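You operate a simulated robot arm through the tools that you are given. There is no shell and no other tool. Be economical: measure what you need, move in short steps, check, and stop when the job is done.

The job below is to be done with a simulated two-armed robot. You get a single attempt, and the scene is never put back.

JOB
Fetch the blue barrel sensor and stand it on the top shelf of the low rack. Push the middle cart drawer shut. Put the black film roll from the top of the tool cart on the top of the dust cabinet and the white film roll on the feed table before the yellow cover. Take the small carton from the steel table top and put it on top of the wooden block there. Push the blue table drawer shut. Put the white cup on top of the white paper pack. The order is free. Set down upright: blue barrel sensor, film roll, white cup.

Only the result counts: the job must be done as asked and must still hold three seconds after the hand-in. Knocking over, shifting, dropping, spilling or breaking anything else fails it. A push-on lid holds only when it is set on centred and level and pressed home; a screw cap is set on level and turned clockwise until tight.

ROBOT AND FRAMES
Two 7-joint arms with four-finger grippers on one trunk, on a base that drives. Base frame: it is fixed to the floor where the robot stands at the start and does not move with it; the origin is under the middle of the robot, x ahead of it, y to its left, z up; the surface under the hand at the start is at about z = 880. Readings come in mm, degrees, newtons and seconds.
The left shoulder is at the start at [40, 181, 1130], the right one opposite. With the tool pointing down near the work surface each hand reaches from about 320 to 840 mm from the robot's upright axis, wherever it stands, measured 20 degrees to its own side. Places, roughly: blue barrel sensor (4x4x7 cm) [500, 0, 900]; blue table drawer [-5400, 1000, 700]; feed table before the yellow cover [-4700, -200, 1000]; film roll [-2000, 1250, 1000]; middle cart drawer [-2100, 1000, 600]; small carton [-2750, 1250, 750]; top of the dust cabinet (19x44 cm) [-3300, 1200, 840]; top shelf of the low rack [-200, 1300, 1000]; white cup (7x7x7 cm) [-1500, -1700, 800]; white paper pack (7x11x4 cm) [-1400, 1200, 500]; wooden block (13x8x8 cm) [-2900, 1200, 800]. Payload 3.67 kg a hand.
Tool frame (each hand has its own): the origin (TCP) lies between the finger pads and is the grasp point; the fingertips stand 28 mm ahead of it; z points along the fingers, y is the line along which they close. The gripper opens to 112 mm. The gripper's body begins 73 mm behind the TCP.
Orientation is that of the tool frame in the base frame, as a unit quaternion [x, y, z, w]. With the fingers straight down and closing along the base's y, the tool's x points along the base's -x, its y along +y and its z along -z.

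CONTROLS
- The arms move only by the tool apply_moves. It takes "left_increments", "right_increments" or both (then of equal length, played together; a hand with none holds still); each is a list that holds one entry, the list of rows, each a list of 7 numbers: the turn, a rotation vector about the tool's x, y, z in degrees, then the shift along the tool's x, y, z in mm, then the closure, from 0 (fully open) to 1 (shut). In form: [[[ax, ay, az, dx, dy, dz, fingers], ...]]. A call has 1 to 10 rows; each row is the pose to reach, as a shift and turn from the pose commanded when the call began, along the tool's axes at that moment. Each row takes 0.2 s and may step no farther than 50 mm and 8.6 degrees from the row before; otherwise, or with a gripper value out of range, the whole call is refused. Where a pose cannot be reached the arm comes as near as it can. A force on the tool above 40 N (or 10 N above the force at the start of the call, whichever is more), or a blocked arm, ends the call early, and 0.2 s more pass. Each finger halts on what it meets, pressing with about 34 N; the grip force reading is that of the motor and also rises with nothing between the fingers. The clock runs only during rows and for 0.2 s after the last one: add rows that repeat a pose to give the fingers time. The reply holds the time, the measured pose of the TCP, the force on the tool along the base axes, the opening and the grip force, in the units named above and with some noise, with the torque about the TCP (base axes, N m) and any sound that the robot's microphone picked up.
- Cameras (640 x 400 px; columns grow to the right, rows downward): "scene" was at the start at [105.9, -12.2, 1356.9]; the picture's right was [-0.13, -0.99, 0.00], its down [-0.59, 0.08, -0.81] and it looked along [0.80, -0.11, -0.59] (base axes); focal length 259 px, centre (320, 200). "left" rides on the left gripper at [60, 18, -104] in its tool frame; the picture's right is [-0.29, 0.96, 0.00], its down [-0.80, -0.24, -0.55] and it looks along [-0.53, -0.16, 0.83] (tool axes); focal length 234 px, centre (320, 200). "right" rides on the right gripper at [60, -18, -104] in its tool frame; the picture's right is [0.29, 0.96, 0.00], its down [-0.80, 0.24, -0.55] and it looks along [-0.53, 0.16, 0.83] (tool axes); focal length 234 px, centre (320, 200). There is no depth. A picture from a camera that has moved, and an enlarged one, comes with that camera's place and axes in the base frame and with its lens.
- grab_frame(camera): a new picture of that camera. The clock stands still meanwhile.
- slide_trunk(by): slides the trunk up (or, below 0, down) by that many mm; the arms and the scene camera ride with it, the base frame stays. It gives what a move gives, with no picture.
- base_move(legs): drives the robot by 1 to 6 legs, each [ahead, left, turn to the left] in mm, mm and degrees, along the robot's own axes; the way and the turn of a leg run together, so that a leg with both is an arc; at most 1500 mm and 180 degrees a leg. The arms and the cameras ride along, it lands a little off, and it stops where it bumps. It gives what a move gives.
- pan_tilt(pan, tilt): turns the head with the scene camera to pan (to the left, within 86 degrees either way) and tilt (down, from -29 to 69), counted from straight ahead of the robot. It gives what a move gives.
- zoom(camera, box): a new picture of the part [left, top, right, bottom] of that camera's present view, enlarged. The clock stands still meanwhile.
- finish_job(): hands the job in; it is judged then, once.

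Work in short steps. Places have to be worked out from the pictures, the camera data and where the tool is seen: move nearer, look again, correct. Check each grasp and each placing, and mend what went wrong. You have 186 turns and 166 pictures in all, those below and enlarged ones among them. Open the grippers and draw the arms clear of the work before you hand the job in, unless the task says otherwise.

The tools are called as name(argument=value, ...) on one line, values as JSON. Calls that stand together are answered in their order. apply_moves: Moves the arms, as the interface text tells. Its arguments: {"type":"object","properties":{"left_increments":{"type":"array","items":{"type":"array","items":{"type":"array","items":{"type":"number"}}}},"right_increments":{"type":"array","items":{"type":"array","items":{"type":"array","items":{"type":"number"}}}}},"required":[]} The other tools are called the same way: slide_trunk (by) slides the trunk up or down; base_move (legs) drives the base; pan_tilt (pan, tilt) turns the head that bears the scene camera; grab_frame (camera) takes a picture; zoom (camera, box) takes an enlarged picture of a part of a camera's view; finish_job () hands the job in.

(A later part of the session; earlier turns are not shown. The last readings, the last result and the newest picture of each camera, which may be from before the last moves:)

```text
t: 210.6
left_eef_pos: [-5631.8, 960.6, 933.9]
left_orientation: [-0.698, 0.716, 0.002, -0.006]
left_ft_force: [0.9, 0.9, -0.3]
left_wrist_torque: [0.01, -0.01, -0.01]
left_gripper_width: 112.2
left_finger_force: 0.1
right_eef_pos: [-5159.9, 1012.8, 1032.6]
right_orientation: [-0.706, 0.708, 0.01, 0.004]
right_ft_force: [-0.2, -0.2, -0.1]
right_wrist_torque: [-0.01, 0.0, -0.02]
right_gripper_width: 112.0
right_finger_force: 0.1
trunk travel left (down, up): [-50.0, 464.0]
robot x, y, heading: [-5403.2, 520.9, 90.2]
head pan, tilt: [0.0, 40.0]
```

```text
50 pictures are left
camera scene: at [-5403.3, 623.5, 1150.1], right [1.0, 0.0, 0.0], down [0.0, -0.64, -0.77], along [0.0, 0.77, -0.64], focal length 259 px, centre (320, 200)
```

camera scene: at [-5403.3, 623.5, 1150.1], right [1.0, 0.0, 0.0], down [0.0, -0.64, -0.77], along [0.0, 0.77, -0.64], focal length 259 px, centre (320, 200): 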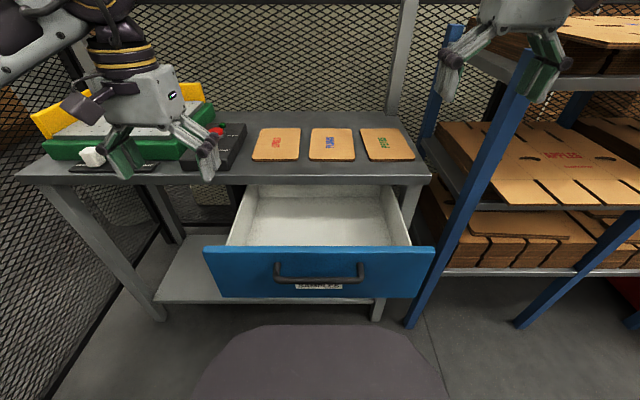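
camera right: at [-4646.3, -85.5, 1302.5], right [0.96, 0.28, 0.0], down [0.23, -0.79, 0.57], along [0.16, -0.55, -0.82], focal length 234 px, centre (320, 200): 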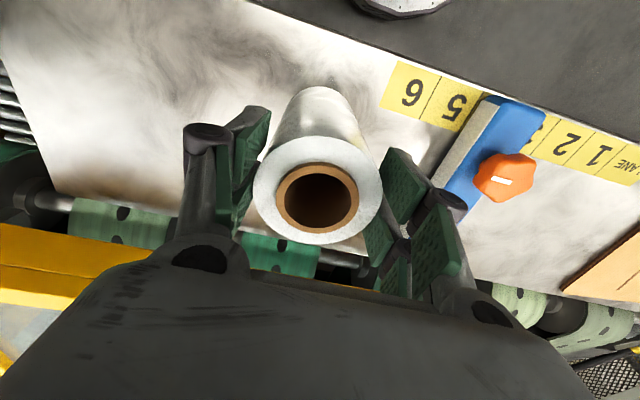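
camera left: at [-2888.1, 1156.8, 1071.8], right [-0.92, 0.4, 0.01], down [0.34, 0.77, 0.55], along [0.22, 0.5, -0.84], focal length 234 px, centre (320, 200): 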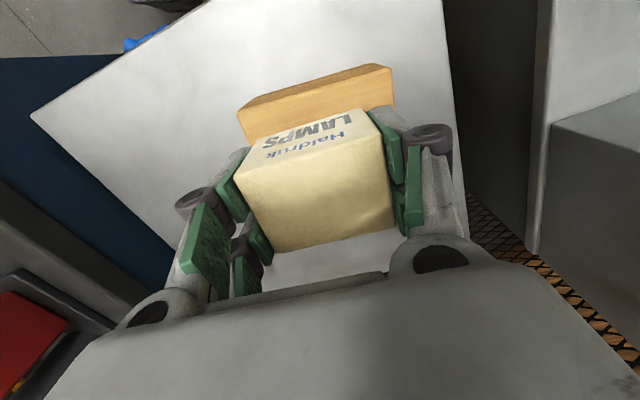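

Panel top z≈775 at y≈939, table front y≈1121; handle spans x -5488..-5320. I back up 90 mm, then bring the closed left hand, pitched 45°, to the panel left of the handle.

base_move(legs=[[-90, 0, 0]])

apply_moves(left_increments=[[[0, -6, 0, 5, -14, 30, 0.4], [0, -13, 0, 10, -28, 62, 0.8], [0, -20, 0, 10, -42, 98, 1], [0, -27, 0, 10, -57, 135, 1], [0, -34, 0, 10, -72, 172, 1], [0, -40, 0, 10, -87, 208, 1], [0, -45, 0, 10, -102, 244, 1], [0, -45, 0, 10, -102, 244, 1]]])

grab_frame(camera="scene")

grab_frame(camera="left")

```text
t: 211.8
left_eef_pos: [-5630.6, 868.4, 933.4]
left_orientation: [-0.697, 0.717, 0.003, -0.006]
left_ft_force: [0.0, -1.1, 1.0]
left_wrist_torque: [0.06, -0.03, 0.0]
left_gripper_width: 112.1
left_finger_force: 0.1
right_eef_pos: [-5158.7, 920.5, 1032.9]
right_orientation: [-0.706, 0.708, 0.011, 0.005]
right_ft_force: [0.0, -1.2, 0.3]
right_wrist_torque: [0.08, 0.01, 0.0]
right_gripper_width: 112.2
right_finger_force: 0.0
trunk travel left (down, up): [-50.0, 464.0]
robot x, y, heading: [-5399.8, 427.7, 90.1]
head pan, tilt: [0.0, 40.0]
```

```text
t: 213.6
left_eef_pos: [-5523.2, 873.7, 680.4]
left_orientation: [-0.643, 0.664, 0.27, 0.268]
left_ft_force: [0.0, 0.1, -0.7]
left_wrist_torque: [0.0, 0.01, -0.02]
left_gripper_width: 0.1
left_finger_force: 33.6
left hand out of reach, approached as far as the arm can: row 5, 6, 7, 8
right_eef_pos: [-5159.6, 921.3, 1031.6]
right_orientation: [-0.706, 0.708, 0.011, 0.004]
right_ft_force: [0.0, 0.2, -0.1]
right_wrist_torque: [-0.02, 0.04, -0.01]
right_gripper_width: 111.9
right_finger_force: 0.0
trunk travel left (down, up): [-50.0, 464.0]
robot x, y, heading: [-5399.3, 429.3, 90.3]
head pan, tilt: [0.0, 40.0]
```

```text
49 pictures are left
camera scene: at [-5403.1, 532.2, 1150.0], right [1.0, 0.0, 0.0], down [0.0, -0.64, -0.77], along [0.0, 0.77, -0.64], focal length 259 px, centre (320, 200)
```

scene: 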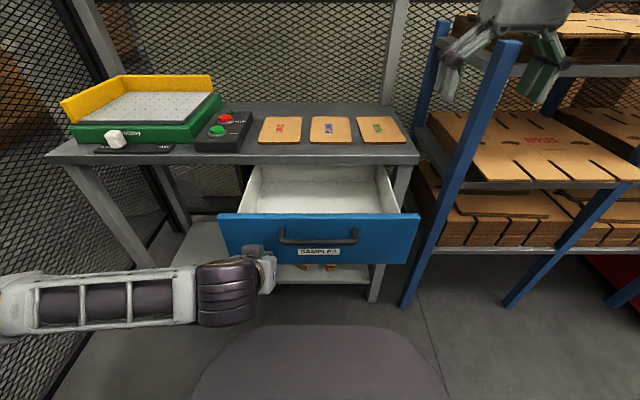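

```text
48 pictures are left
camera left: at [-5542.7, 759.5, 714.3], right [-0.95, 0.23, 0.21], down [0.26, 0.17, 0.95], along [0.18, 0.96, -0.22], focal length 234 px, centre (320, 200)
```

left: 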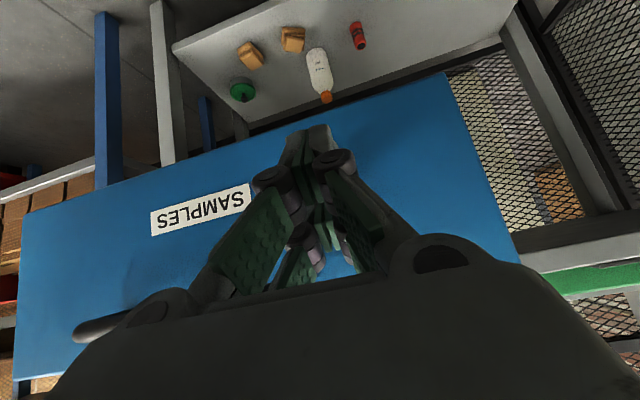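

The fingertips face mid-panel, clear of the handle. I push forward.

apply_moves(left_increments=[[[0, 0, 0, -14, 0, 14, 1], [0, 0, 0, -28, 0, 28, 1], [0, 0, 0, -42, 0, 42, 1], [0, 0, 0, -56, 0, 56, 1], [0, 0, 0, -70, 0, 70, 1], [0, 0, 0, -84, 0, 84, 1], [0, 0, 0, -98, 0, 98, 1], [0, 0, 0, -110, 0, 110, 1], [0, 0, 0, -120, 0, 120, 1]]])

grab_frame(camera="scene")

```text
t: 215.6
left_eef_pos: [-5517.9, 1044.9, 681.6]
left_orientation: [-0.643, 0.664, 0.27, 0.268]
left_ft_force: [0.5, -0.3, 0.0]
left_wrist_torque: [0.0, -0.02, 0.01]
left_gripper_width: 0.2
left_finger_force: 34.3
right_eef_pos: [-5160.2, 921.9, 1030.6]
right_orientation: [-0.706, 0.708, 0.01, 0.004]
right_ft_force: [0.1, -0.6, 0.4]
right_wrist_torque: [0.02, 0.01, 0.01]
right_gripper_width: 111.7
right_finger_force: 0.3
trunk travel left (down, up): [-50.0, 464.0]
robot x, y, heading: [-5401.8, 430.0, 90.0]
head pan, tilt: [0.0, 40.0]
```

```text
47 pictures are left
camera scene: at [-5403.1, 532.4, 1150.0], right [1.0, 0.0, 0.0], down [0.0, -0.64, -0.77], along [0.0, 0.77, -0.64], focal length 259 px, centre (320, 200)
```

scene: 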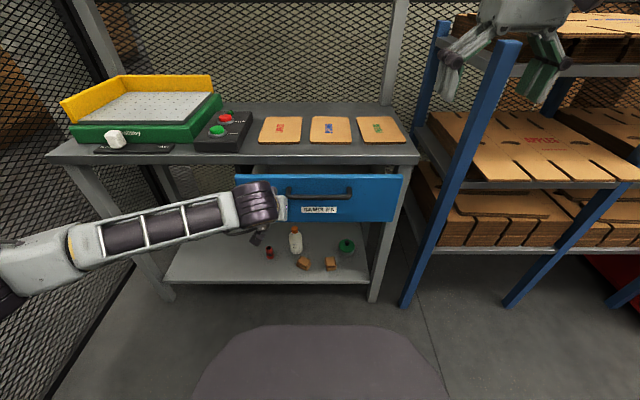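

Nearly shut. I push slowly to the stop.

apply_moves(left_increments=[[[0, 0, 0, -7, 0, 7, 1], [0, 0, 0, -13, 0, 13, 1], [0, 0, 0, -19, 0, 19, 1], [0, 0, 0, -25, 0, 25, 1], [0, 0, 0, -31, 0, 31, 1], [0, 0, 0, -36, 0, 36, 1], [0, 0, 0, -41, 0, 41, 1], [0, 0, 0, -46, 0, 46, 1]]])

zoom(camera="scene", box=[180, 100, 440, 260])

```text
t: 217.3
left_eef_pos: [-5516.3, 1096.4, 680.1]
left_orientation: [-0.643, 0.666, 0.267, 0.267]
left_ft_force: [-4.1, -22.8, 9.8]
left_wrist_torque: [0.32, 0.09, 0.22]
left_gripper_width: 0.0
left_finger_force: 35.7
right_eef_pos: [-5161.4, 919.3, 1032.1]
right_orientation: [-0.707, 0.707, 0.011, 0.005]
right_ft_force: [-0.7, -0.5, 0.2]
right_wrist_torque: [-0.01, 0.02, -0.01]
right_gripper_width: 112.1
right_finger_force: 0.0
trunk travel left (down, up): [-50.0, 464.0]
robot x, y, heading: [-5402.6, 426.9, 90.3]
head pan, tilt: [0.0, 40.0]
stopped in row 8 (left hand): the force on the tool passed its limit at 50 N (the readings are from after the stop); the commanded pose is now the measured one
```

```text
2.46 times, centred on (310, 180) of scene
camera zoom: at [-5403.7, 529.5, 1150.3], right [1.0, 0.0, 0.0], down [0.0, -0.64, -0.77], along [0.0, 0.77, -0.64], focal length 637 px, centre (345, 249)
```

zoom: 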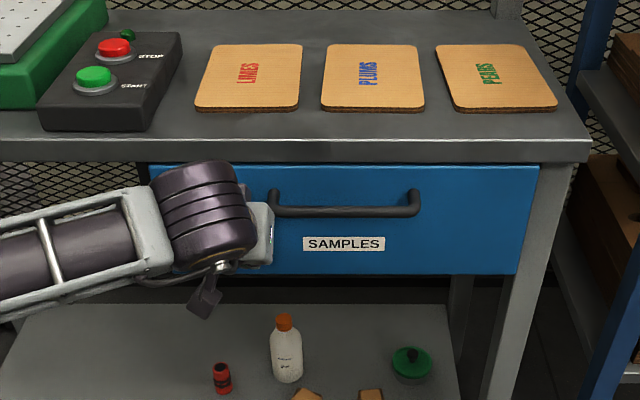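

The drawer is shut. I retract the left hand, straighten, raise the trunk, and head back toward the cup's area.

apply_moves(left_increments=[[[0, 0, 0, 32, 0, -32, 1], [0, 0, 0, 64, 0, -64, 1], [0, 0, 0, 95, 0, -95, 1], [0, 0, 0, 127, 0, -127, 1], [0, 8, 0, 156, 0, -156, 1], [0, 16, 0, 128, 0, -184, 1], [0, 24, 0, 96, 0, -216, 0.8], [0, 32, 0, 64, 0, -248, 0.5], [0, 40, 0, 32, 0, -280, 0.2], [0, 45, 0, 0, 0, -312, 0]]])

slide_trunk(by=250)

base_move(legs=[[150, 0, 0], [0, 0, -90]])

pan_tilt(pan=-10, tilt=22)

grab_frame(camera="scene")

```text
t: 219.5
left_eef_pos: [-5519.5, 880.5, 904.8]
left_orientation: [-0.697, 0.717, 0.0, -0.009]
left_ft_force: [-0.5, -0.7, -0.6]
left_wrist_torque: [0.0, 0.03, -0.02]
left_gripper_width: 109.2
left_finger_force: 0.0
right_eef_pos: [-5159.7, 919.9, 1032.1]
right_orientation: [-0.707, 0.707, 0.011, 0.004]
right_ft_force: [-0.6, -0.8, 0.5]
right_wrist_torque: [-0.01, 0.0, 0.01]
right_gripper_width: 111.9
right_finger_force: 0.0
trunk travel left (down, up): [-50.0, 464.0]
robot x, y, heading: [-5404.1, 422.2, 90.2]
head pan, tilt: [0.0, 40.0]
```

```text
t: 222.1
left_eef_pos: [-5519.5, 882.0, 1152.9]
left_orientation: [-0.697, 0.717, 0.0, -0.009]
left_ft_force: [0.1, -0.1, -1.2]
left_wrist_torque: [0.01, -0.01, 0.02]
left_gripper_width: 111.8
left_finger_force: 0.1
right_eef_pos: [-5161.3, 920.3, 1282.1]
right_orientation: [-0.707, 0.708, 0.009, 0.004]
right_ft_force: [-0.1, 0.3, -0.4]
right_wrist_torque: [0.0, -0.01, 0.0]
right_gripper_width: 112.1
right_finger_force: 0.1
trunk travel left (down, up): [-300.0, 214.0]
robot x, y, heading: [-5404.1, 427.0, 89.9]
head pan, tilt: [0.0, 40.0]
```

```text
t: 227.7
left_eef_pos: [-4944.9, 686.8, 1154.7]
left_orientation: [0.023, 1.0, 0.007, -0.007]
left_ft_force: [-0.3, -0.2, 0.8]
left_wrist_torque: [0.01, 0.0, 0.05]
left_gripper_width: 112.1
left_finger_force: 0.0
right_eef_pos: [-4911.8, 326.5, 1281.8]
right_orientation: [0.009, 1.0, 0.005, 0.009]
right_ft_force: [0.5, -0.9, 0.5]
right_wrist_torque: [0.01, -0.01, 0.03]
right_gripper_width: 112.0
right_finger_force: 0.1
trunk travel left (down, up): [-300.0, 214.0]
robot x, y, heading: [-5401.0, 576.1, -0.6]
head pan, tilt: [0.0, 40.0]
```

```text
t: 228.5
left_eef_pos: [-4946.9, 686.5, 1155.0]
left_orientation: [0.022, 1.0, 0.008, -0.006]
left_ft_force: [0.7, 0.2, 0.3]
left_wrist_torque: [0.0, 0.04, -0.02]
left_gripper_width: 112.0
left_finger_force: 0.1
right_eef_pos: [-4911.9, 326.6, 1281.9]
right_orientation: [0.01, 1.0, 0.004, 0.01]
right_ft_force: [-0.2, 0.7, -0.5]
right_wrist_torque: [0.01, -0.01, 0.01]
right_gripper_width: 111.8
right_finger_force: 0.1
trunk travel left (down, up): [-300.0, 214.0]
robot x, y, heading: [-5403.3, 576.4, -0.7]
head pan, tilt: [-10.0, 22.0]
```

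```text
45 pictures are left
camera scene: at [-5292.1, 557.2, 1428.7], right [-0.19, -0.98, 0.0], down [-0.37, 0.07, -0.93], along [0.91, -0.17, -0.38], focal length 259 px, centre (320, 200)
```

scene: 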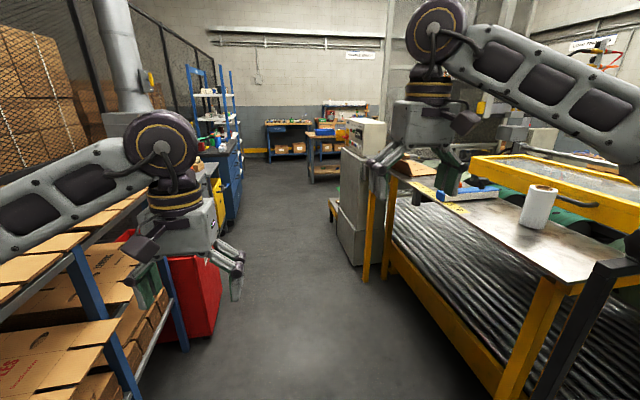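

The corridor is clear. I drive back along it toward x≈-2200.

base_move(legs=[[1100, 20, 0.7], [1100, 0, 0], [1050, -120, 0]])

pan_tilt(pan=-60, tilt=25)

grab_frame(camera="scene")

```text
t: 244.8
left_eef_pos: [-1709.1, 560.8, 1153.9]
left_orientation: [0.014, 1.0, 0.007, -0.006]
left_ft_force: [-0.3, 0.7, 0.3]
left_wrist_torque: [0.02, -0.04, 0.0]
left_gripper_width: 112.1
left_finger_force: 0.0
right_eef_pos: [-1670.2, 202.8, 1281.7]
right_orientation: [0.0, 1.0, 0.004, 0.01]
right_ft_force: [0.1, -0.2, -0.1]
right_wrist_torque: [-0.03, 0.02, 0.0]
right_gripper_width: 112.3
right_finger_force: 0.0
trunk travel left (down, up): [-300.0, 214.0]
robot x, y, heading: [-2162.0, 441.8, 0.0]
head pan, tilt: [-10.0, 22.0]
```

```text
t: 246.0
left_eef_pos: [-1710.0, 562.5, 1153.3]
left_orientation: [0.014, 1.0, 0.008, -0.007]
left_ft_force: [0.6, 0.1, 0.5]
left_wrist_torque: [0.0, 0.0, 0.02]
left_gripper_width: 112.2
left_finger_force: 0.0
right_eef_pos: [-1670.7, 202.5, 1282.8]
right_orientation: [0.001, 1.0, 0.006, 0.009]
right_ft_force: [-0.1, -0.2, -0.3]
right_wrist_torque: [0.03, 0.0, -0.01]
right_gripper_width: 112.0
right_finger_force: 0.0
trunk travel left (down, up): [-300.0, 214.0]
robot x, y, heading: [-2165.7, 441.6, 0.2]
head pan, tilt: [-60.0, 25.0]
```

```text
44 pictures are left
camera scene: at [-2098.2, 362.3, 1423.9], right [-0.86, -0.5, 0.0], down [-0.21, 0.37, -0.91], along [0.46, -0.78, -0.42], focal length 259 px, centre (320, 200)
```

scene: 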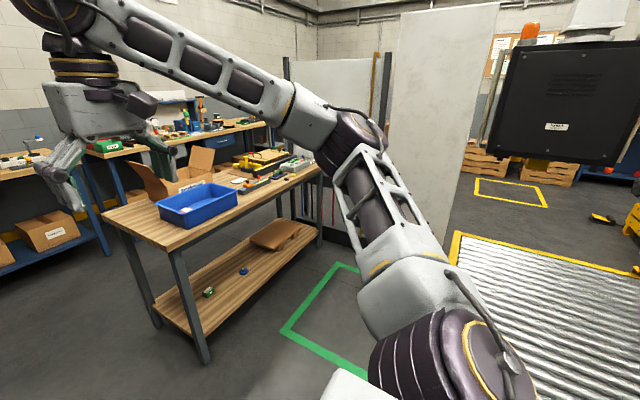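

The packing table is at x≈-1066 and beyond; the aisle at x≈-1650 is free. I go there, turn to face -y, and look for the cup.

base_move(legs=[[480, 0, 0], [0, 0, -90], [800, 0, 0]])

pan_tilt(pan=0, tilt=25)

grab_frame(camera="scene")

```text
t: 257.3
left_eef_pos: [-1594.5, -835.4, 1153.8]
left_orientation: [0.724, 0.69, 0.009, 0.0]
left_ft_force: [1.1, -0.2, -0.1]
left_wrist_torque: [0.01, 0.01, 0.01]
left_gripper_width: 112.0
left_finger_force: 0.1
right_eef_pos: [-1954.3, -868.5, 1280.9]
right_orientation: [0.715, 0.699, -0.005, 0.01]
right_ft_force: [0.5, 1.2, 0.8]
right_wrist_torque: [0.01, 0.02, -0.04]
right_gripper_width: 112.1
right_finger_force: 0.1
trunk travel left (down, up): [-300.0, 214.0]
robot x, y, heading: [-1700.6, -375.7, -90.9]
head pan, tilt: [-60.0, 25.0]
```

```text
t: 258.6
left_eef_pos: [-1595.4, -836.9, 1154.9]
left_orientation: [0.724, 0.69, 0.009, 0.0]
left_ft_force: [0.8, 0.1, 0.2]
left_wrist_torque: [0.02, 0.01, -0.02]
left_gripper_width: 112.0
left_finger_force: 0.1
right_eef_pos: [-1954.8, -868.8, 1281.2]
right_orientation: [0.715, 0.699, -0.004, 0.01]
right_ft_force: [-0.1, 0.2, 0.8]
right_wrist_torque: [-0.01, 0.0, 0.0]
right_gripper_width: 112.1
right_finger_force: 0.1
trunk travel left (down, up): [-300.0, 214.0]
robot x, y, heading: [-1701.0, -381.1, -91.1]
head pan, tilt: [0.0, 25.0]
```

```text
43 pictures are left
camera scene: at [-1706.9, -493.1, 1423.9], right [-1.0, 0.02, 0.0], down [0.01, 0.42, -0.91], along [-0.02, -0.91, -0.42], focal length 259 px, centre (320, 200)
```

scene: 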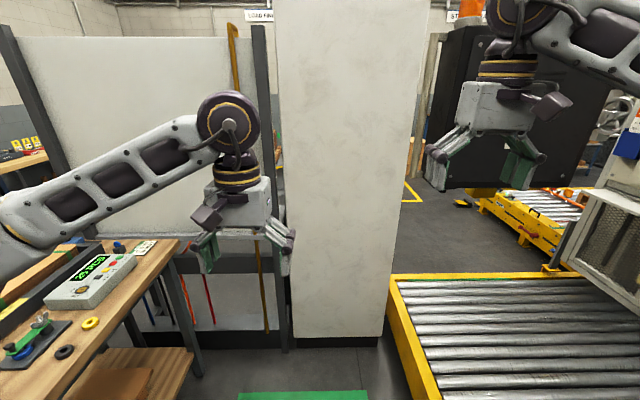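

A tall cabinet stands ahead with a board and ledge left of it; my left hand may hide the cup. I raise the left hand and look again.

apply_moves(left_increments=[[[0, 0, 0, 20, 20, -40, 0], [0, 0, 0, 40, 40, -80, 0], [0, 0, 0, 50, 60, -120, 0], [0, 0, 0, 60, 80, -160, 0]]])

pan_tilt(pan=20, tilt=32)

grab_frame(camera="scene")

```text
t: 259.6
left_eef_pos: [-1511.9, -780.1, 1316.8]
left_orientation: [0.725, 0.689, 0.009, 0.0]
left_ft_force: [0.5, -0.6, -0.5]
left_wrist_torque: [0.0, -0.01, -0.02]
left_gripper_width: 112.0
left_finger_force: 0.1
right_eef_pos: [-1954.5, -867.0, 1284.0]
right_orientation: [0.714, 0.7, -0.005, 0.011]
right_ft_force: [-0.5, 0.3, -0.1]
right_wrist_torque: [-0.06, -0.02, -0.01]
right_gripper_width: 112.1
right_finger_force: 0.1
trunk travel left (down, up): [-300.0, 214.0]
robot x, y, heading: [-1707.2, -380.8, -90.9]
head pan, tilt: [0.0, 25.0]
```

```text
t: 260.4
left_eef_pos: [-1512.1, -782.4, 1314.9]
left_orientation: [0.724, 0.69, 0.01, 0.0]
left_ft_force: [0.0, 0.0, 0.2]
left_wrist_torque: [-0.01, 0.03, -0.02]
left_gripper_width: 111.9
left_finger_force: 0.0
right_eef_pos: [-1954.1, -868.3, 1282.0]
right_orientation: [0.715, 0.699, -0.003, 0.011]
right_ft_force: [-0.1, -1.1, -0.3]
right_wrist_torque: [0.01, -0.04, -0.03]
right_gripper_width: 112.2
right_finger_force: 0.0
trunk travel left (down, up): [-300.0, 214.0]
robot x, y, heading: [-1703.2, -379.7, -90.9]
head pan, tilt: [20.0, 32.0]
```

```text
42 pictures are left
camera scene: at [-1676.1, -486.1, 1412.8], right [-0.95, -0.32, 0.0], down [-0.17, 0.5, -0.85], along [0.28, -0.8, -0.53], focal length 259 px, centre (320, 200)
```

scene: 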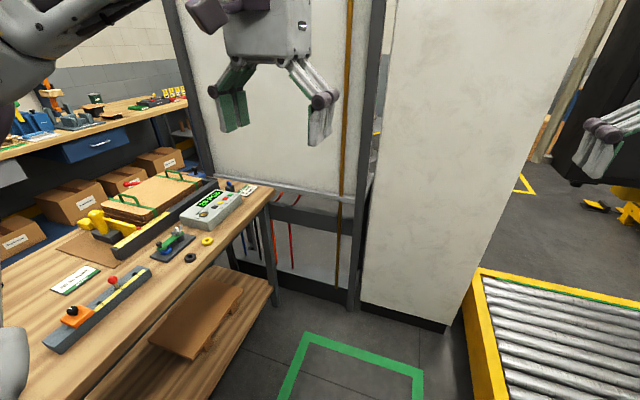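

The cup must be behind the board, reachable from the other side. I go around: back up, return to the starting aisle, and face -y.

base_move(legs=[[-840, 0, 0.9], [0, 0, 90], [1450, 0, 0], [150, -180, 0], [0, 0, -90]])

pan_tilt(pan=0, tilt=22)

grab_frame(camera="scene")

```text
t: 281.7
left_eef_pos: [66.3, -137.6, 1316.0]
left_orientation: [0.726, 0.688, 0.009, 0.001]
left_ft_force: [0.2, 0.5, 0.7]
left_wrist_torque: [-0.01, -0.03, 0.04]
left_gripper_width: 112.0
left_finger_force: 0.1
right_eef_pos: [-378.1, -222.9, 1282.4]
right_orientation: [0.716, 0.697, -0.005, 0.011]
right_ft_force: [0.6, -0.2, 0.0]
right_wrist_torque: [0.0, -0.02, -0.02]
right_gripper_width: 111.9
right_finger_force: 0.1
trunk travel left (down, up): [-300.0, 214.0]
robot x, y, heading: [-124.0, 264.1, -91.3]
head pan, tilt: [20.0, 32.0]
```

```text
t: 282.5
left_eef_pos: [64.5, -137.8, 1315.6]
left_orientation: [0.725, 0.688, 0.009, 0.001]
left_ft_force: [-0.5, 0.0, -0.2]
left_wrist_torque: [0.0, 0.03, 0.0]
left_gripper_width: 112.1
left_finger_force: 0.1
right_eef_pos: [-378.8, -222.4, 1282.7]
right_orientation: [0.717, 0.697, -0.004, 0.011]
right_ft_force: [0.5, -0.1, -0.5]
right_wrist_torque: [-0.03, -0.01, 0.0]
right_gripper_width: 111.8
right_finger_force: 0.2
trunk travel left (down, up): [-300.0, 214.0]
robot x, y, heading: [-125.7, 265.5, -91.0]
head pan, tilt: [0.0, 22.0]
```

```text
41 pictures are left
camera scene: at [-128.3, 151.0, 1428.7], right [-1.0, 0.02, 0.0], down [0.01, 0.38, -0.93], along [-0.02, -0.93, -0.38], focal length 259 px, centre (320, 200)
```

scene: 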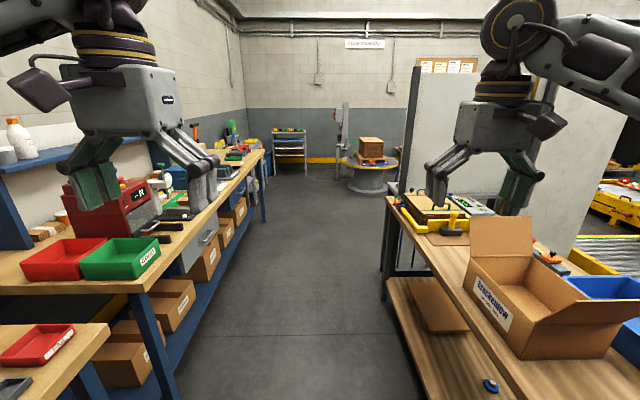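

The aisle is clear. I drive down it past the packing table and look right.

base_move(legs=[[1000, 40, 1], [850, 0, 0]])

pan_tilt(pan=-70, tilt=22)

grab_frame(camera="scene")

```text
t: 292.2
left_eef_pos: [76.8, -2002.5, 1315.7]
left_orientation: [0.722, 0.691, 0.01, 0.002]
left_ft_force: [1.1, -0.8, -0.8]
left_wrist_torque: [0.01, 0.01, -0.02]
left_gripper_width: 112.0
left_finger_force: 0.0
right_eef_pos: [-364.6, -2090.9, 1281.8]
right_orientation: [0.713, 0.701, -0.004, 0.01]
right_ft_force: [-0.9, 0.3, 0.0]
right_wrist_torque: [-0.02, -0.03, -0.01]
right_gripper_width: 112.1
right_finger_force: 0.2
trunk travel left (down, up): [-300.0, 214.0]
robot x, y, heading: [-117.3, -1599.2, -90.9]
head pan, tilt: [0.0, 22.0]
```

```text
t: 293.6
left_eef_pos: [76.7, -2001.5, 1316.3]
left_orientation: [0.722, 0.691, 0.008, 0.001]
left_ft_force: [0.0, 0.1, 0.4]
left_wrist_torque: [0.02, 0.01, 0.0]
left_gripper_width: 111.9
left_finger_force: 0.1
right_eef_pos: [-365.4, -2090.5, 1281.9]
right_orientation: [0.713, 0.701, -0.004, 0.011]
right_ft_force: [-0.1, 0.5, -0.4]
right_wrist_torque: [-0.02, -0.01, -0.01]
right_gripper_width: 112.2
right_finger_force: 0.1
trunk travel left (down, up): [-300.0, 214.0]
robot x, y, heading: [-115.7, -1599.9, -90.7]
head pan, tilt: [-70.0, 22.0]
```

```text
40 pictures are left
camera scene: at [-205.5, -1652.3, 1428.8], right [-0.33, 0.94, 0.0], down [0.35, 0.12, -0.93], along [-0.88, -0.31, -0.37], focal length 259 px, centre (320, 200)
```

scene: 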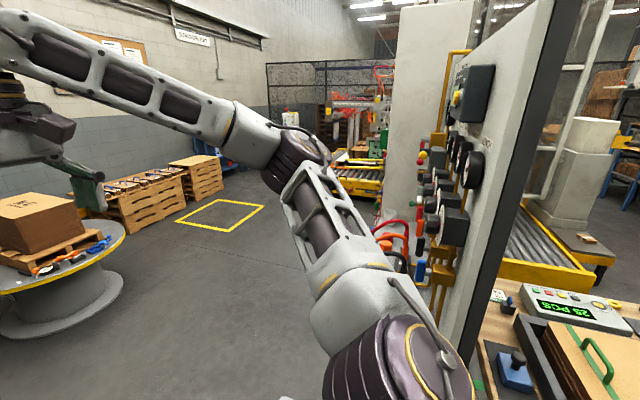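

Tools and a ledge are on the far side of the board. I drive around to face it from -y.

base_move(legs=[[680, 0, 0.7], [0, 0, -90], [1300, 0, 0], [0, 0, -90]])

pan_tilt(pan=0, tilt=30)

grab_frame(camera="scene")

```text
t: 306.7
left_eef_pos: [-1663.3, -2517.5, 1315.1]
left_orientation: [1.0, -0.004, 0.006, 0.004]
left_ft_force: [-0.2, 0.6, -0.8]
left_wrist_torque: [0.0, 0.0, 0.0]
left_gripper_width: 112.0
left_finger_force: 0.0
right_eef_pos: [-1771.2, -2084.8, 1284.0]
right_orientation: [1.0, 0.017, -0.009, -0.001]
right_ft_force: [0.8, -1.2, 0.8]
right_wrist_torque: [-0.02, 0.0, 0.02]
right_gripper_width: 111.9
right_finger_force: 0.0
trunk travel left (down, up): [-300.0, 214.0]
robot x, y, heading: [-1273.7, -2305.4, -178.3]
head pan, tilt: [-70.0, 22.0]
stopped in leg 3: the robot was blocked; the commanded pose is now the measured one
```

```text
t: 308.1
left_eef_pos: [-1666.3, -2519.1, 1314.7]
left_orientation: [1.0, -0.004, 0.009, 0.003]
left_ft_force: [-0.8, 0.5, 0.2]
left_wrist_torque: [0.04, 0.01, 0.0]
left_gripper_width: 112.3
left_finger_force: 0.0
right_eef_pos: [-1771.7, -2085.1, 1281.7]
right_orientation: [1.0, 0.013, -0.008, 0.0]
right_ft_force: [0.3, -0.4, 0.4]
right_wrist_torque: [0.05, -0.02, 0.02]
right_gripper_width: 112.3
right_finger_force: 0.1
trunk travel left (down, up): [-300.0, 214.0]
robot x, y, heading: [-1271.2, -2302.5, -178.9]
head pan, tilt: [0.0, 30.0]
```

```text
39 pictures are left
camera scene: at [-1385.7, -2315.6, 1415.6], right [-0.02, 1.0, 0.01], down [0.5, 0.02, -0.86], along [-0.86, -0.01, -0.5], focal length 259 px, centre (320, 200)
```

scene: 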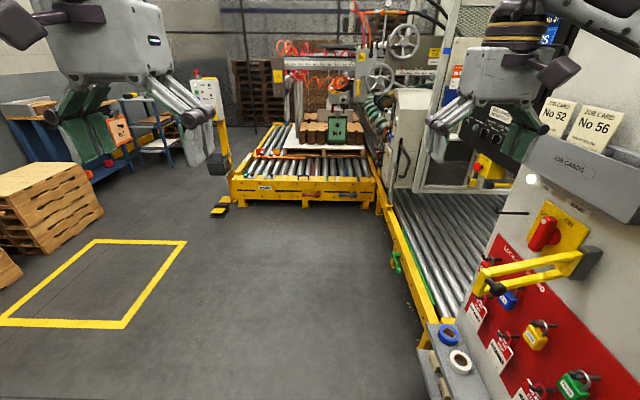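

I was blocked near the tool board. I look to the right from here.

pan_tilt(pan=-75, tilt=35)

grab_frame(camera="scene")

```text
t: 309.6
left_eef_pos: [-1667.1, -2518.5, 1313.8]
left_orientation: [1.0, -0.005, 0.008, 0.003]
left_ft_force: [0.2, 0.1, 0.5]
left_wrist_torque: [-0.01, 0.02, 0.04]
left_gripper_width: 112.3
left_finger_force: 0.1
right_eef_pos: [-1771.3, -2084.3, 1283.0]
right_orientation: [1.0, 0.013, -0.009, 0.0]
right_ft_force: [-0.4, 0.5, -0.8]
right_wrist_torque: [0.0, 0.04, 0.04]
right_gripper_width: 112.1
right_finger_force: 0.1
trunk travel left (down, up): [-300.0, 214.0]
robot x, y, heading: [-1270.7, -2299.3, -178.9]
head pan, tilt: [-75.0, 35.0]
```

```text
38 pictures are left
camera scene: at [-1320.1, -2229.1, 1408.7], right [0.96, 0.28, 0.01], down [0.16, -0.54, -0.82], along [-0.23, 0.79, -0.57], focal length 259 px, centre (320, 200)
```

scene: 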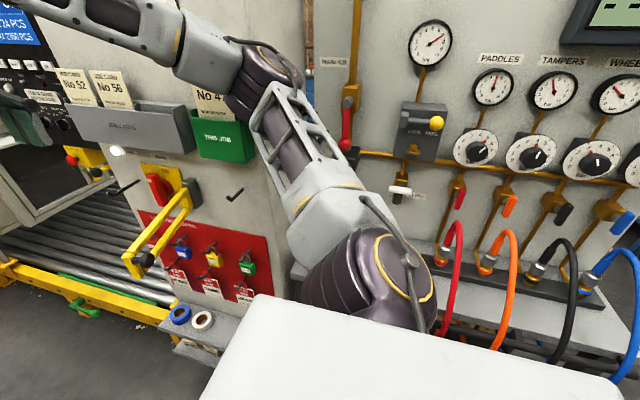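

The right elbow touches the column. I move away (-y), then turn to face the board and look.

base_move(legs=[[0, 280, 0], [0, 0, -91]])

pan_tilt(pan=8, tilt=35)

grab_frame(camera="scene")

```text
t: 315.9
left_eef_pos: [-1466.2, -2184.4, 1315.7]
left_orientation: [-0.699, 0.715, 0.001, -0.01]
left_ft_force: [0.1, -0.2, 0.5]
left_wrist_torque: [-0.04, 0.01, 0.01]
left_gripper_width: 112.1
left_finger_force: 0.1
right_eef_pos: [-1029.3, -2084.3, 1282.0]
right_orientation: [0.711, -0.703, -0.01, -0.004]
right_ft_force: [-0.8, 0.5, 0.0]
right_wrist_torque: [0.0, -0.04, 0.02]
right_gripper_width: 112.2
right_finger_force: 0.1
trunk travel left (down, up): [-300.0, 214.0]
robot x, y, heading: [-1263.2, -2581.3, 90.5]
head pan, tilt: [-75.0, 35.0]
```

```text
t: 317.4
left_eef_pos: [-1464.7, -2183.7, 1317.0]
left_orientation: [-0.699, 0.715, 0.001, -0.01]
left_ft_force: [0.2, -0.2, 1.1]
left_wrist_torque: [0.01, -0.01, -0.04]
left_gripper_width: 111.8
left_finger_force: 0.0
right_eef_pos: [-1028.6, -2084.8, 1281.3]
right_orientation: [0.711, -0.703, -0.009, -0.004]
right_ft_force: [-0.5, -0.3, 0.3]
right_wrist_torque: [-0.02, 0.0, 0.01]
right_gripper_width: 111.9
right_finger_force: 0.0
trunk travel left (down, up): [-300.0, 214.0]
robot x, y, heading: [-1264.8, -2580.8, 90.4]
head pan, tilt: [8.0, 35.0]
```

```text
37 pictures are left
camera scene: at [-1278.1, -2473.1, 1408.2], right [0.99, 0.15, 0.0], down [0.08, -0.57, -0.82], along [-0.12, 0.81, -0.57], focal length 259 px, centre (320, 200)
```

scene: 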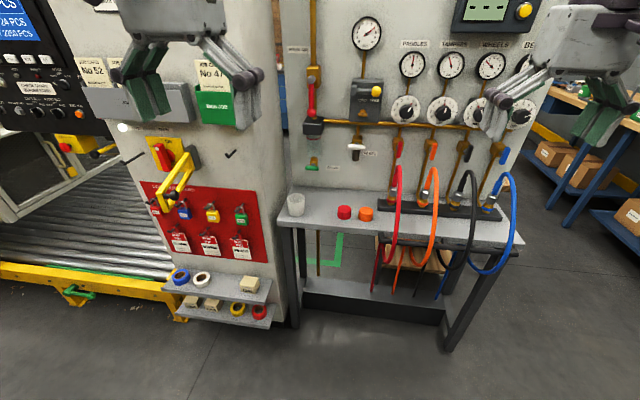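

The white cup is on the ledge at about [-1483, -1692], next to the column and under a valve, so I'll use the right hand pitched forward (good for the shelf later too). I tuck the left arm back and position the base.

apply_moves(left_increments=[[[0, 0, 0, 40, 0, 0, 0], [0, 0, 0, 75, -15, 0, 0]]])

base_move(legs=[[0, 170, -0.4], [310, 0, 0]])

slide_trunk(by=-100)

grab_frame(camera="scene")

grab_frame(camera="right")

```text
t: 318.0
left_eef_pos: [-1452.1, -2259.1, 1318.1]
left_orientation: [-0.698, 0.716, 0.001, -0.009]
left_ft_force: [0.2, -1.0, 0.8]
left_wrist_torque: [0.03, 0.01, 0.03]
left_gripper_width: 111.9
left_finger_force: 0.0
right_eef_pos: [-1028.6, -2085.9, 1280.6]
right_orientation: [0.71, -0.704, -0.009, -0.004]
right_ft_force: [0.3, -1.0, 0.2]
right_wrist_torque: [0.03, 0.02, 0.02]
right_gripper_width: 112.1
right_finger_force: 0.1
trunk travel left (down, up): [-300.0, 214.0]
robot x, y, heading: [-1263.6, -2579.9, 90.6]
head pan, tilt: [8.0, 35.0]
```

```text
t: 321.2
left_eef_pos: [-1612.5, -1948.1, 1318.2]
left_orientation: [-0.692, 0.721, 0.0, -0.009]
left_ft_force: [-0.4, 0.2, 1.0]
left_wrist_torque: [-0.03, 0.01, 0.0]
left_gripper_width: 112.0
left_finger_force: 0.0
right_eef_pos: [-1185.5, -1782.5, 1282.1]
right_orientation: [-0.705, 0.709, 0.009, 0.004]
right_ft_force: [-0.2, 0.6, -0.4]
right_wrist_torque: [-0.02, 0.04, -0.01]
right_gripper_width: 111.8
right_finger_force: 0.0
trunk travel left (down, up): [-300.0, 214.0]
robot x, y, heading: [-1427.6, -2274.1, 89.2]
head pan, tilt: [8.0, 35.0]
```

```text
t: 322.6
left_eef_pos: [-1612.6, -1949.6, 1218.2]
left_orientation: [-0.692, 0.722, 0.002, -0.009]
left_ft_force: [0.2, -0.9, -0.5]
left_wrist_torque: [0.0, 0.0, -0.02]
left_gripper_width: 111.8
left_finger_force: 0.1
right_eef_pos: [-1185.0, -1780.9, 1182.6]
right_orientation: [-0.705, 0.71, 0.01, 0.005]
right_ft_force: [-0.5, 0.5, 0.1]
right_wrist_torque: [0.04, 0.0, -0.01]
right_gripper_width: 111.8
right_finger_force: 0.0
trunk travel left (down, up): [-200.0, 314.0]
robot x, y, heading: [-1430.7, -2268.6, 89.6]
head pan, tilt: [8.0, 35.0]
```

```text
36 pictures are left
camera scene: at [-1441.3, -2165.8, 1309.1], right [0.99, 0.13, 0.0], down [0.07, -0.57, -0.82], along [-0.11, 0.81, -0.57], focal length 259 px, centre (320, 200)
```

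scene: 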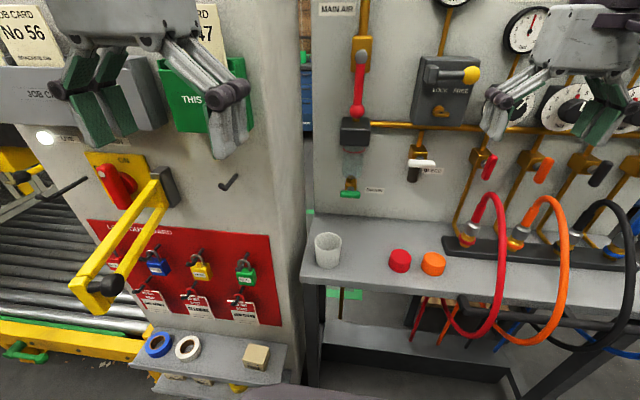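

```text
35 pictures are left
camera right: at [-1167.0, -1844.4, 1286.1], right [-0.96, -0.28, 0.0], down [-0.23, 0.79, 0.57], along [-0.16, 0.55, -0.82], focal length 234 px, centre (320, 200)
```

right: 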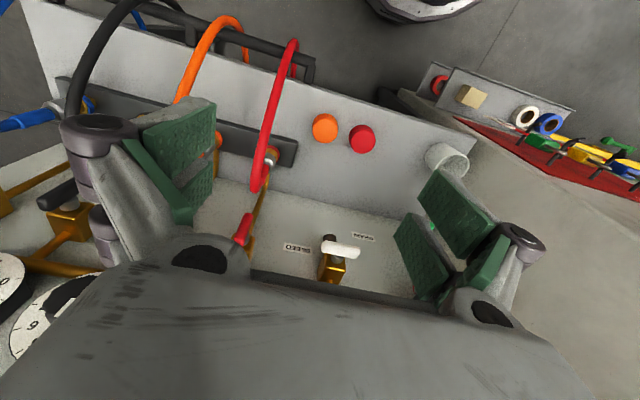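

I zoom on the cup in both views to refine.

zoom(camera="scene", box=[270, 190, 450, 302])

zoom(camera="right", box=[280, 80, 520, 230])

```text
3.56 times, centred on (360, 246) of scene
camera zoom: at [-1441.3, -2165.8, 1309.1], right [0.99, 0.13, 0.0], down [0.07, -0.57, -0.82], along [-0.11, 0.81, -0.57], focal length 920 px, centre (178, 36)
```

zoom: 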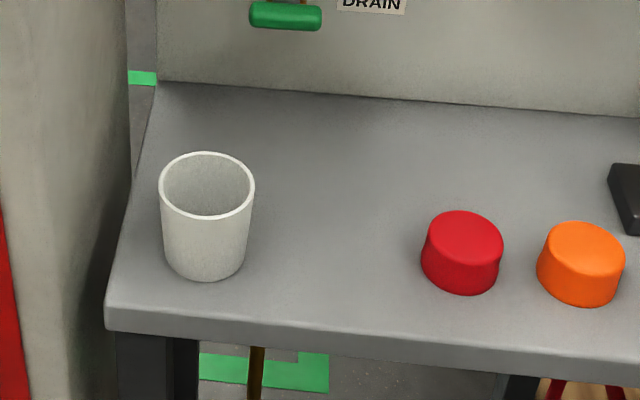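

```text
2.67 times, centred on (400, 155) of right
camera zoom: at [-1167.0, -1844.4, 1286.1], right [-0.96, -0.28, 0.0], down [-0.23, 0.79, 0.57], along [-0.16, 0.55, -0.82], focal length 624 px, centre (107, 320)
```

zoom: 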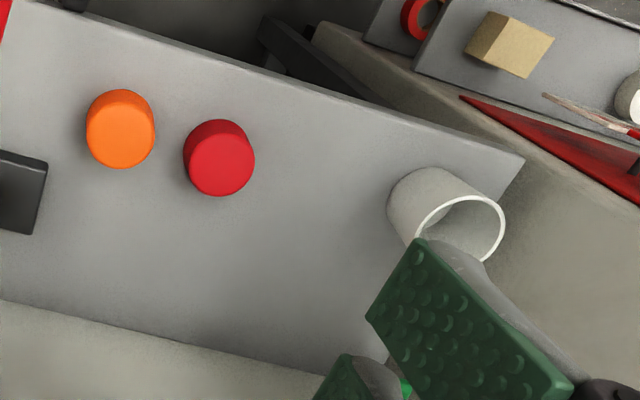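

Cup rim centre: [-1484, -1713, 863], ledge z≈789. I swing the right hand back and over, pitching 60° forward with a 20° yaw.

apply_moves(right_increments=[[[0, 0, 0, 45, 20, 0, 0], [-1.3, -7.4, -2.3, 75, 50, 10, 0], [-2.6, -14.8, -4.5, 100, 85, 20, 0], [-3.9, -22.2, -6.8, 110, 122, 35, 0], [-5.2, -29.6, -9, 110, 160, 55, 0.1], [-6.5, -37, -11.3, 110, 195, 75, 0.2], [-7.9, -44.5, -13.6, 110, 225, 95, 0.25], [-9.2, -51.9, -15.8, 110, 245, 115, 0.25], [-10.5, -59.3, -18.1, 110, 255, 130, 0.25]]])

grab_frame(camera="scene")

```text
t: 324.6
left_eef_pos: [-1614.7, -1948.2, 1219.5]
left_orientation: [-0.692, 0.722, 0.0, -0.01]
left_ft_force: [-0.8, -0.7, 0.2]
left_wrist_torque: [-0.03, -0.05, 0.05]
left_gripper_width: 112.1
left_finger_force: 0.0
right_eef_pos: [-1460.5, -1874.3, 1058.6]
right_orientation: [0.704, -0.497, -0.414, -0.293]
right_ft_force: [0.1, 0.1, -0.1]
right_wrist_torque: [0.0, -0.03, -0.02]
right_gripper_width: 84.1
right_finger_force: 0.1
right hand out of reach, approached as far as the arm can: row 9
trunk travel left (down, up): [-200.0, 314.0]
robot x, y, heading: [-1431.0, -2274.5, 89.3]
head pan, tilt: [8.0, 35.0]
```

```text
32 pictures are left
camera scene: at [-1442.1, -2164.9, 1309.0], right [0.99, 0.13, 0.0], down [0.07, -0.57, -0.82], along [-0.11, 0.81, -0.57], focal length 259 px, centre (320, 200)
```

scene: 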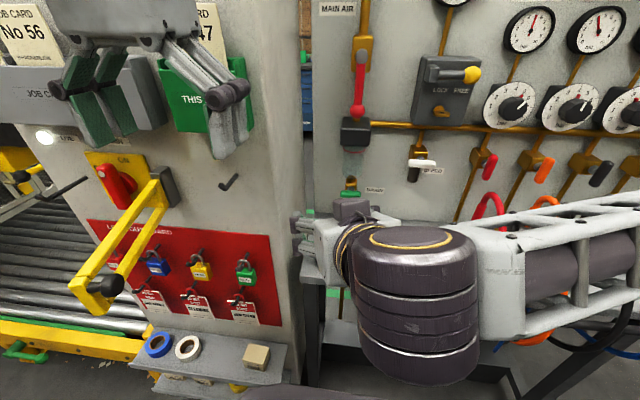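

Orientation is right. I lower to the pre-grasp pose in front of the cup and check with the wrist camera.

apply_moves(right_increments=[[[0, 0, 0, 36, -6, 27, 0.25], [0, 0, 0, 71, -13, 53, 0.25], [0, 0, 0, 107, -19, 80, 0.25], [0, 0, 0, 142, -25, 106, 0.25], [0, 0, 0, 178, -32, 133, 0.25], [0, 0, 0, 178, -32, 133, 0.25]]])

grab_frame(camera="right")

zoom(camera="scene", box=[250, 170, 450, 330])

```text
t: 326.0
left_eef_pos: [-1610.9, -1948.8, 1219.2]
left_orientation: [-0.692, 0.722, 0.002, -0.01]
left_ft_force: [0.7, 0.3, -0.2]
left_wrist_torque: [0.04, 0.06, 0.02]
left_gripper_width: 112.1
left_finger_force: 0.2
right_eef_pos: [-1440.2, -1833.0, 836.0]
right_orientation: [0.703, -0.497, -0.416, -0.293]
right_ft_force: [0.6, 0.4, -0.1]
right_wrist_torque: [0.0, 0.01, 0.02]
right_gripper_width: 84.0
right_finger_force: 0.1
right hand out of reach, approached as far as the arm can: row 1, 2
trunk travel left (down, up): [-200.0, 314.0]
robot x, y, heading: [-1429.0, -2275.0, 89.6]
head pan, tilt: [8.0, 35.0]
```

```text
31 pictures are left
camera right: at [-1382.1, -1940.9, 833.9], right [-0.86, -0.45, -0.25], down [-0.19, -0.17, 0.97], along [-0.48, 0.88, 0.06], focal length 234 px, centre (320, 200)
```

right: 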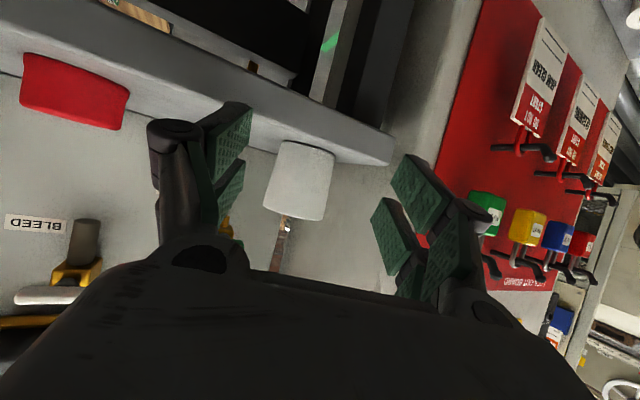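

```text
2.50 times, centred on (350, 250) of scene
camera zoom: at [-1439.4, -2165.9, 1309.1], right [0.99, 0.13, 0.0], down [0.07, -0.57, -0.82], along [-0.11, 0.81, -0.57], focal length 647 px, centre (245, 75)
```

zoom: 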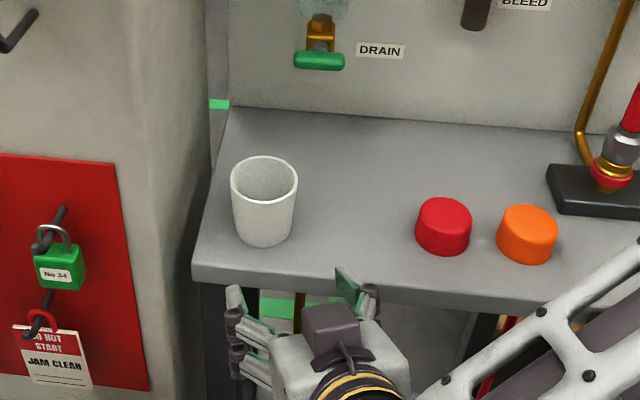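

The cup lies straight ahead between the fingers. I advance and close.

apply_moves(right_increments=[[[0, 0, 0, -21, -1, 37, 0.25], [0, 0, 0, -42, -2, 73, 0.25], [0, 0, 0, -55, -2.5, 97, 0.25], [0, 0, 0, -63, -2.7, 110, 0.25], [0, 0, 0, -63, -2.7, 110, 0.25]]])

grab_frame(camera="right")

zoom(camera="scene", box=[250, 170, 450, 330])

```text
t: 327.2
left_eef_pos: [-1613.3, -1947.6, 1217.7]
left_orientation: [-0.692, 0.722, 0.0, -0.009]
left_ft_force: [0.3, 1.3, 0.7]
left_wrist_torque: [-0.02, 0.02, 0.0]
left_gripper_width: 111.9
left_finger_force: 0.0
right_eef_pos: [-1480.1, -1715.4, 838.8]
right_orientation: [0.703, -0.497, -0.416, -0.294]
right_ft_force: [0.2, 0.4, 0.2]
right_wrist_torque: [-0.01, 0.01, 0.01]
right_gripper_width: 84.1
right_finger_force: 0.1
trunk travel left (down, up): [-200.0, 314.0]
robot x, y, heading: [-1429.4, -2272.4, 89.4]
head pan, tilt: [8.0, 35.0]
```

```text
29 pictures are left
camera right: at [-1423.9, -1823.1, 837.3], right [-0.86, -0.45, -0.25], down [-0.19, -0.17, 0.97], along [-0.48, 0.88, 0.06], focal length 234 px, centre (320, 200)
```

right: 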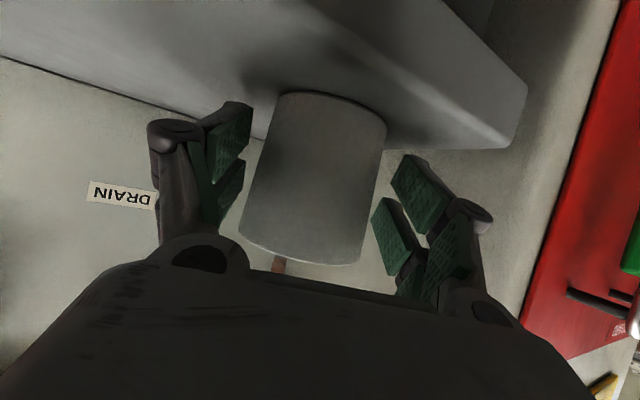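

```text
2.50 times, centred on (350, 250) of scene
camera zoom: at [-1441.6, -2165.7, 1309.1], right [0.99, 0.13, 0.0], down [0.07, -0.57, -0.82], along [-0.11, 0.81, -0.57], focal length 647 px, centre (245, 75)
```

zoom: 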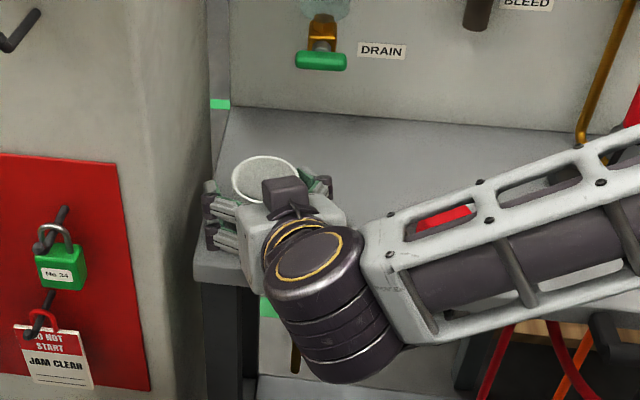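

The cup is between the fingers. I close gently and check.

apply_moves(right_increments=[[[0, 0, 0, 0, 0, 0, 0.35], [0, 0, 0, 0, 0, 0, 0.45], [0, 0, 0, 0, 0, 0, 0.55], [0, 0, 0, 0, 0, 0, 0.6]]])

grab_frame(camera="right")

```text
t: 328.2
left_eef_pos: [-1612.1, -1947.7, 1219.5]
left_orientation: [-0.692, 0.722, 0.001, -0.01]
left_ft_force: [-0.1, -1.5, -0.2]
left_wrist_torque: [0.01, 0.02, -0.01]
left_gripper_width: 112.1
left_finger_force: 0.1
right_eef_pos: [-1480.6, -1717.2, 840.1]
right_orientation: [0.703, -0.497, -0.415, -0.294]
right_ft_force: [0.1, -0.3, 0.9]
right_wrist_torque: [0.0, -0.01, 0.0]
right_gripper_width: 62.4
right_finger_force: 34.4
trunk travel left (down, up): [-200.0, 314.0]
robot x, y, heading: [-1427.0, -2274.6, 89.5]
head pan, tilt: [8.0, 35.0]
```

```text
27 pictures are left
camera right: at [-1423.8, -1823.3, 837.3], right [-0.86, -0.45, -0.25], down [-0.19, -0.17, 0.97], along [-0.48, 0.87, 0.06], focal length 234 px, centre (320, 200)
```

right: 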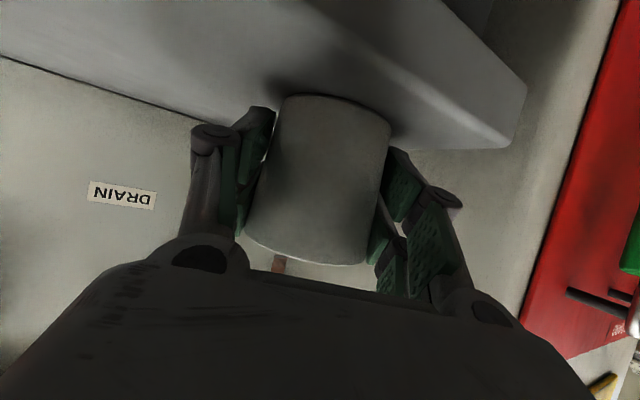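

Held at 62.4 mm. I lift slowly, then draw back away from the ledge.

apply_moves(right_increments=[[[0, 0, 0, -9, 0, -5, 0.65], [0, 0, 0, -24, 0, -13, 0.65], [0, 0, 0, -44, 0, -24, 0.65], [0, 0, 0, -66, 0, -36, 0.65], [0, 0, 0, -66, 0, -36, 0.65]]])

zoom(camera="scene", box=[250, 170, 450, 330])

```text
t: 329.4
left_eef_pos: [-1613.1, -1948.7, 1219.7]
left_orientation: [-0.692, 0.722, 0.001, -0.009]
left_ft_force: [0.3, 0.7, -0.6]
left_wrist_torque: [-0.05, -0.01, 0.01]
left_gripper_width: 111.9
left_finger_force: 0.2
right_eef_pos: [-1480.0, -1713.8, 916.5]
right_orientation: [0.703, -0.498, -0.414, -0.293]
right_ft_force: [0.6, 0.1, -1.4]
right_wrist_torque: [-0.03, 0.01, -0.04]
right_gripper_width: 62.5
right_finger_force: 34.4
trunk travel left (down, up): [-200.0, 314.0]
robot x, y, heading: [-1428.4, -2270.8, 89.2]
head pan, tilt: [8.0, 35.0]
```

```text
2.50 times, centred on (350, 250) of scene
camera zoom: at [-1441.5, -2165.2, 1309.0], right [0.99, 0.13, 0.0], down [0.07, -0.57, -0.82], along [-0.11, 0.81, -0.57], focal length 647 px, centre (245, 75)
```

zoom: 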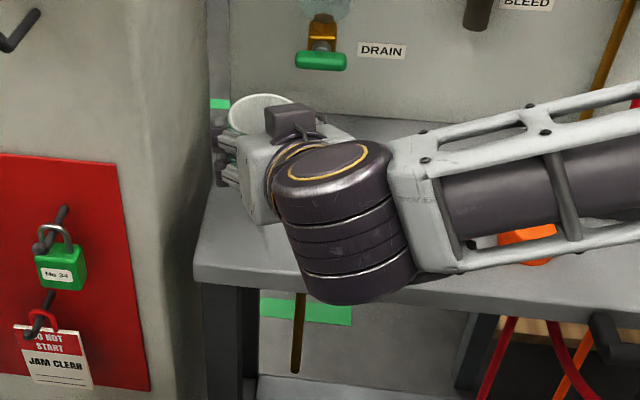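

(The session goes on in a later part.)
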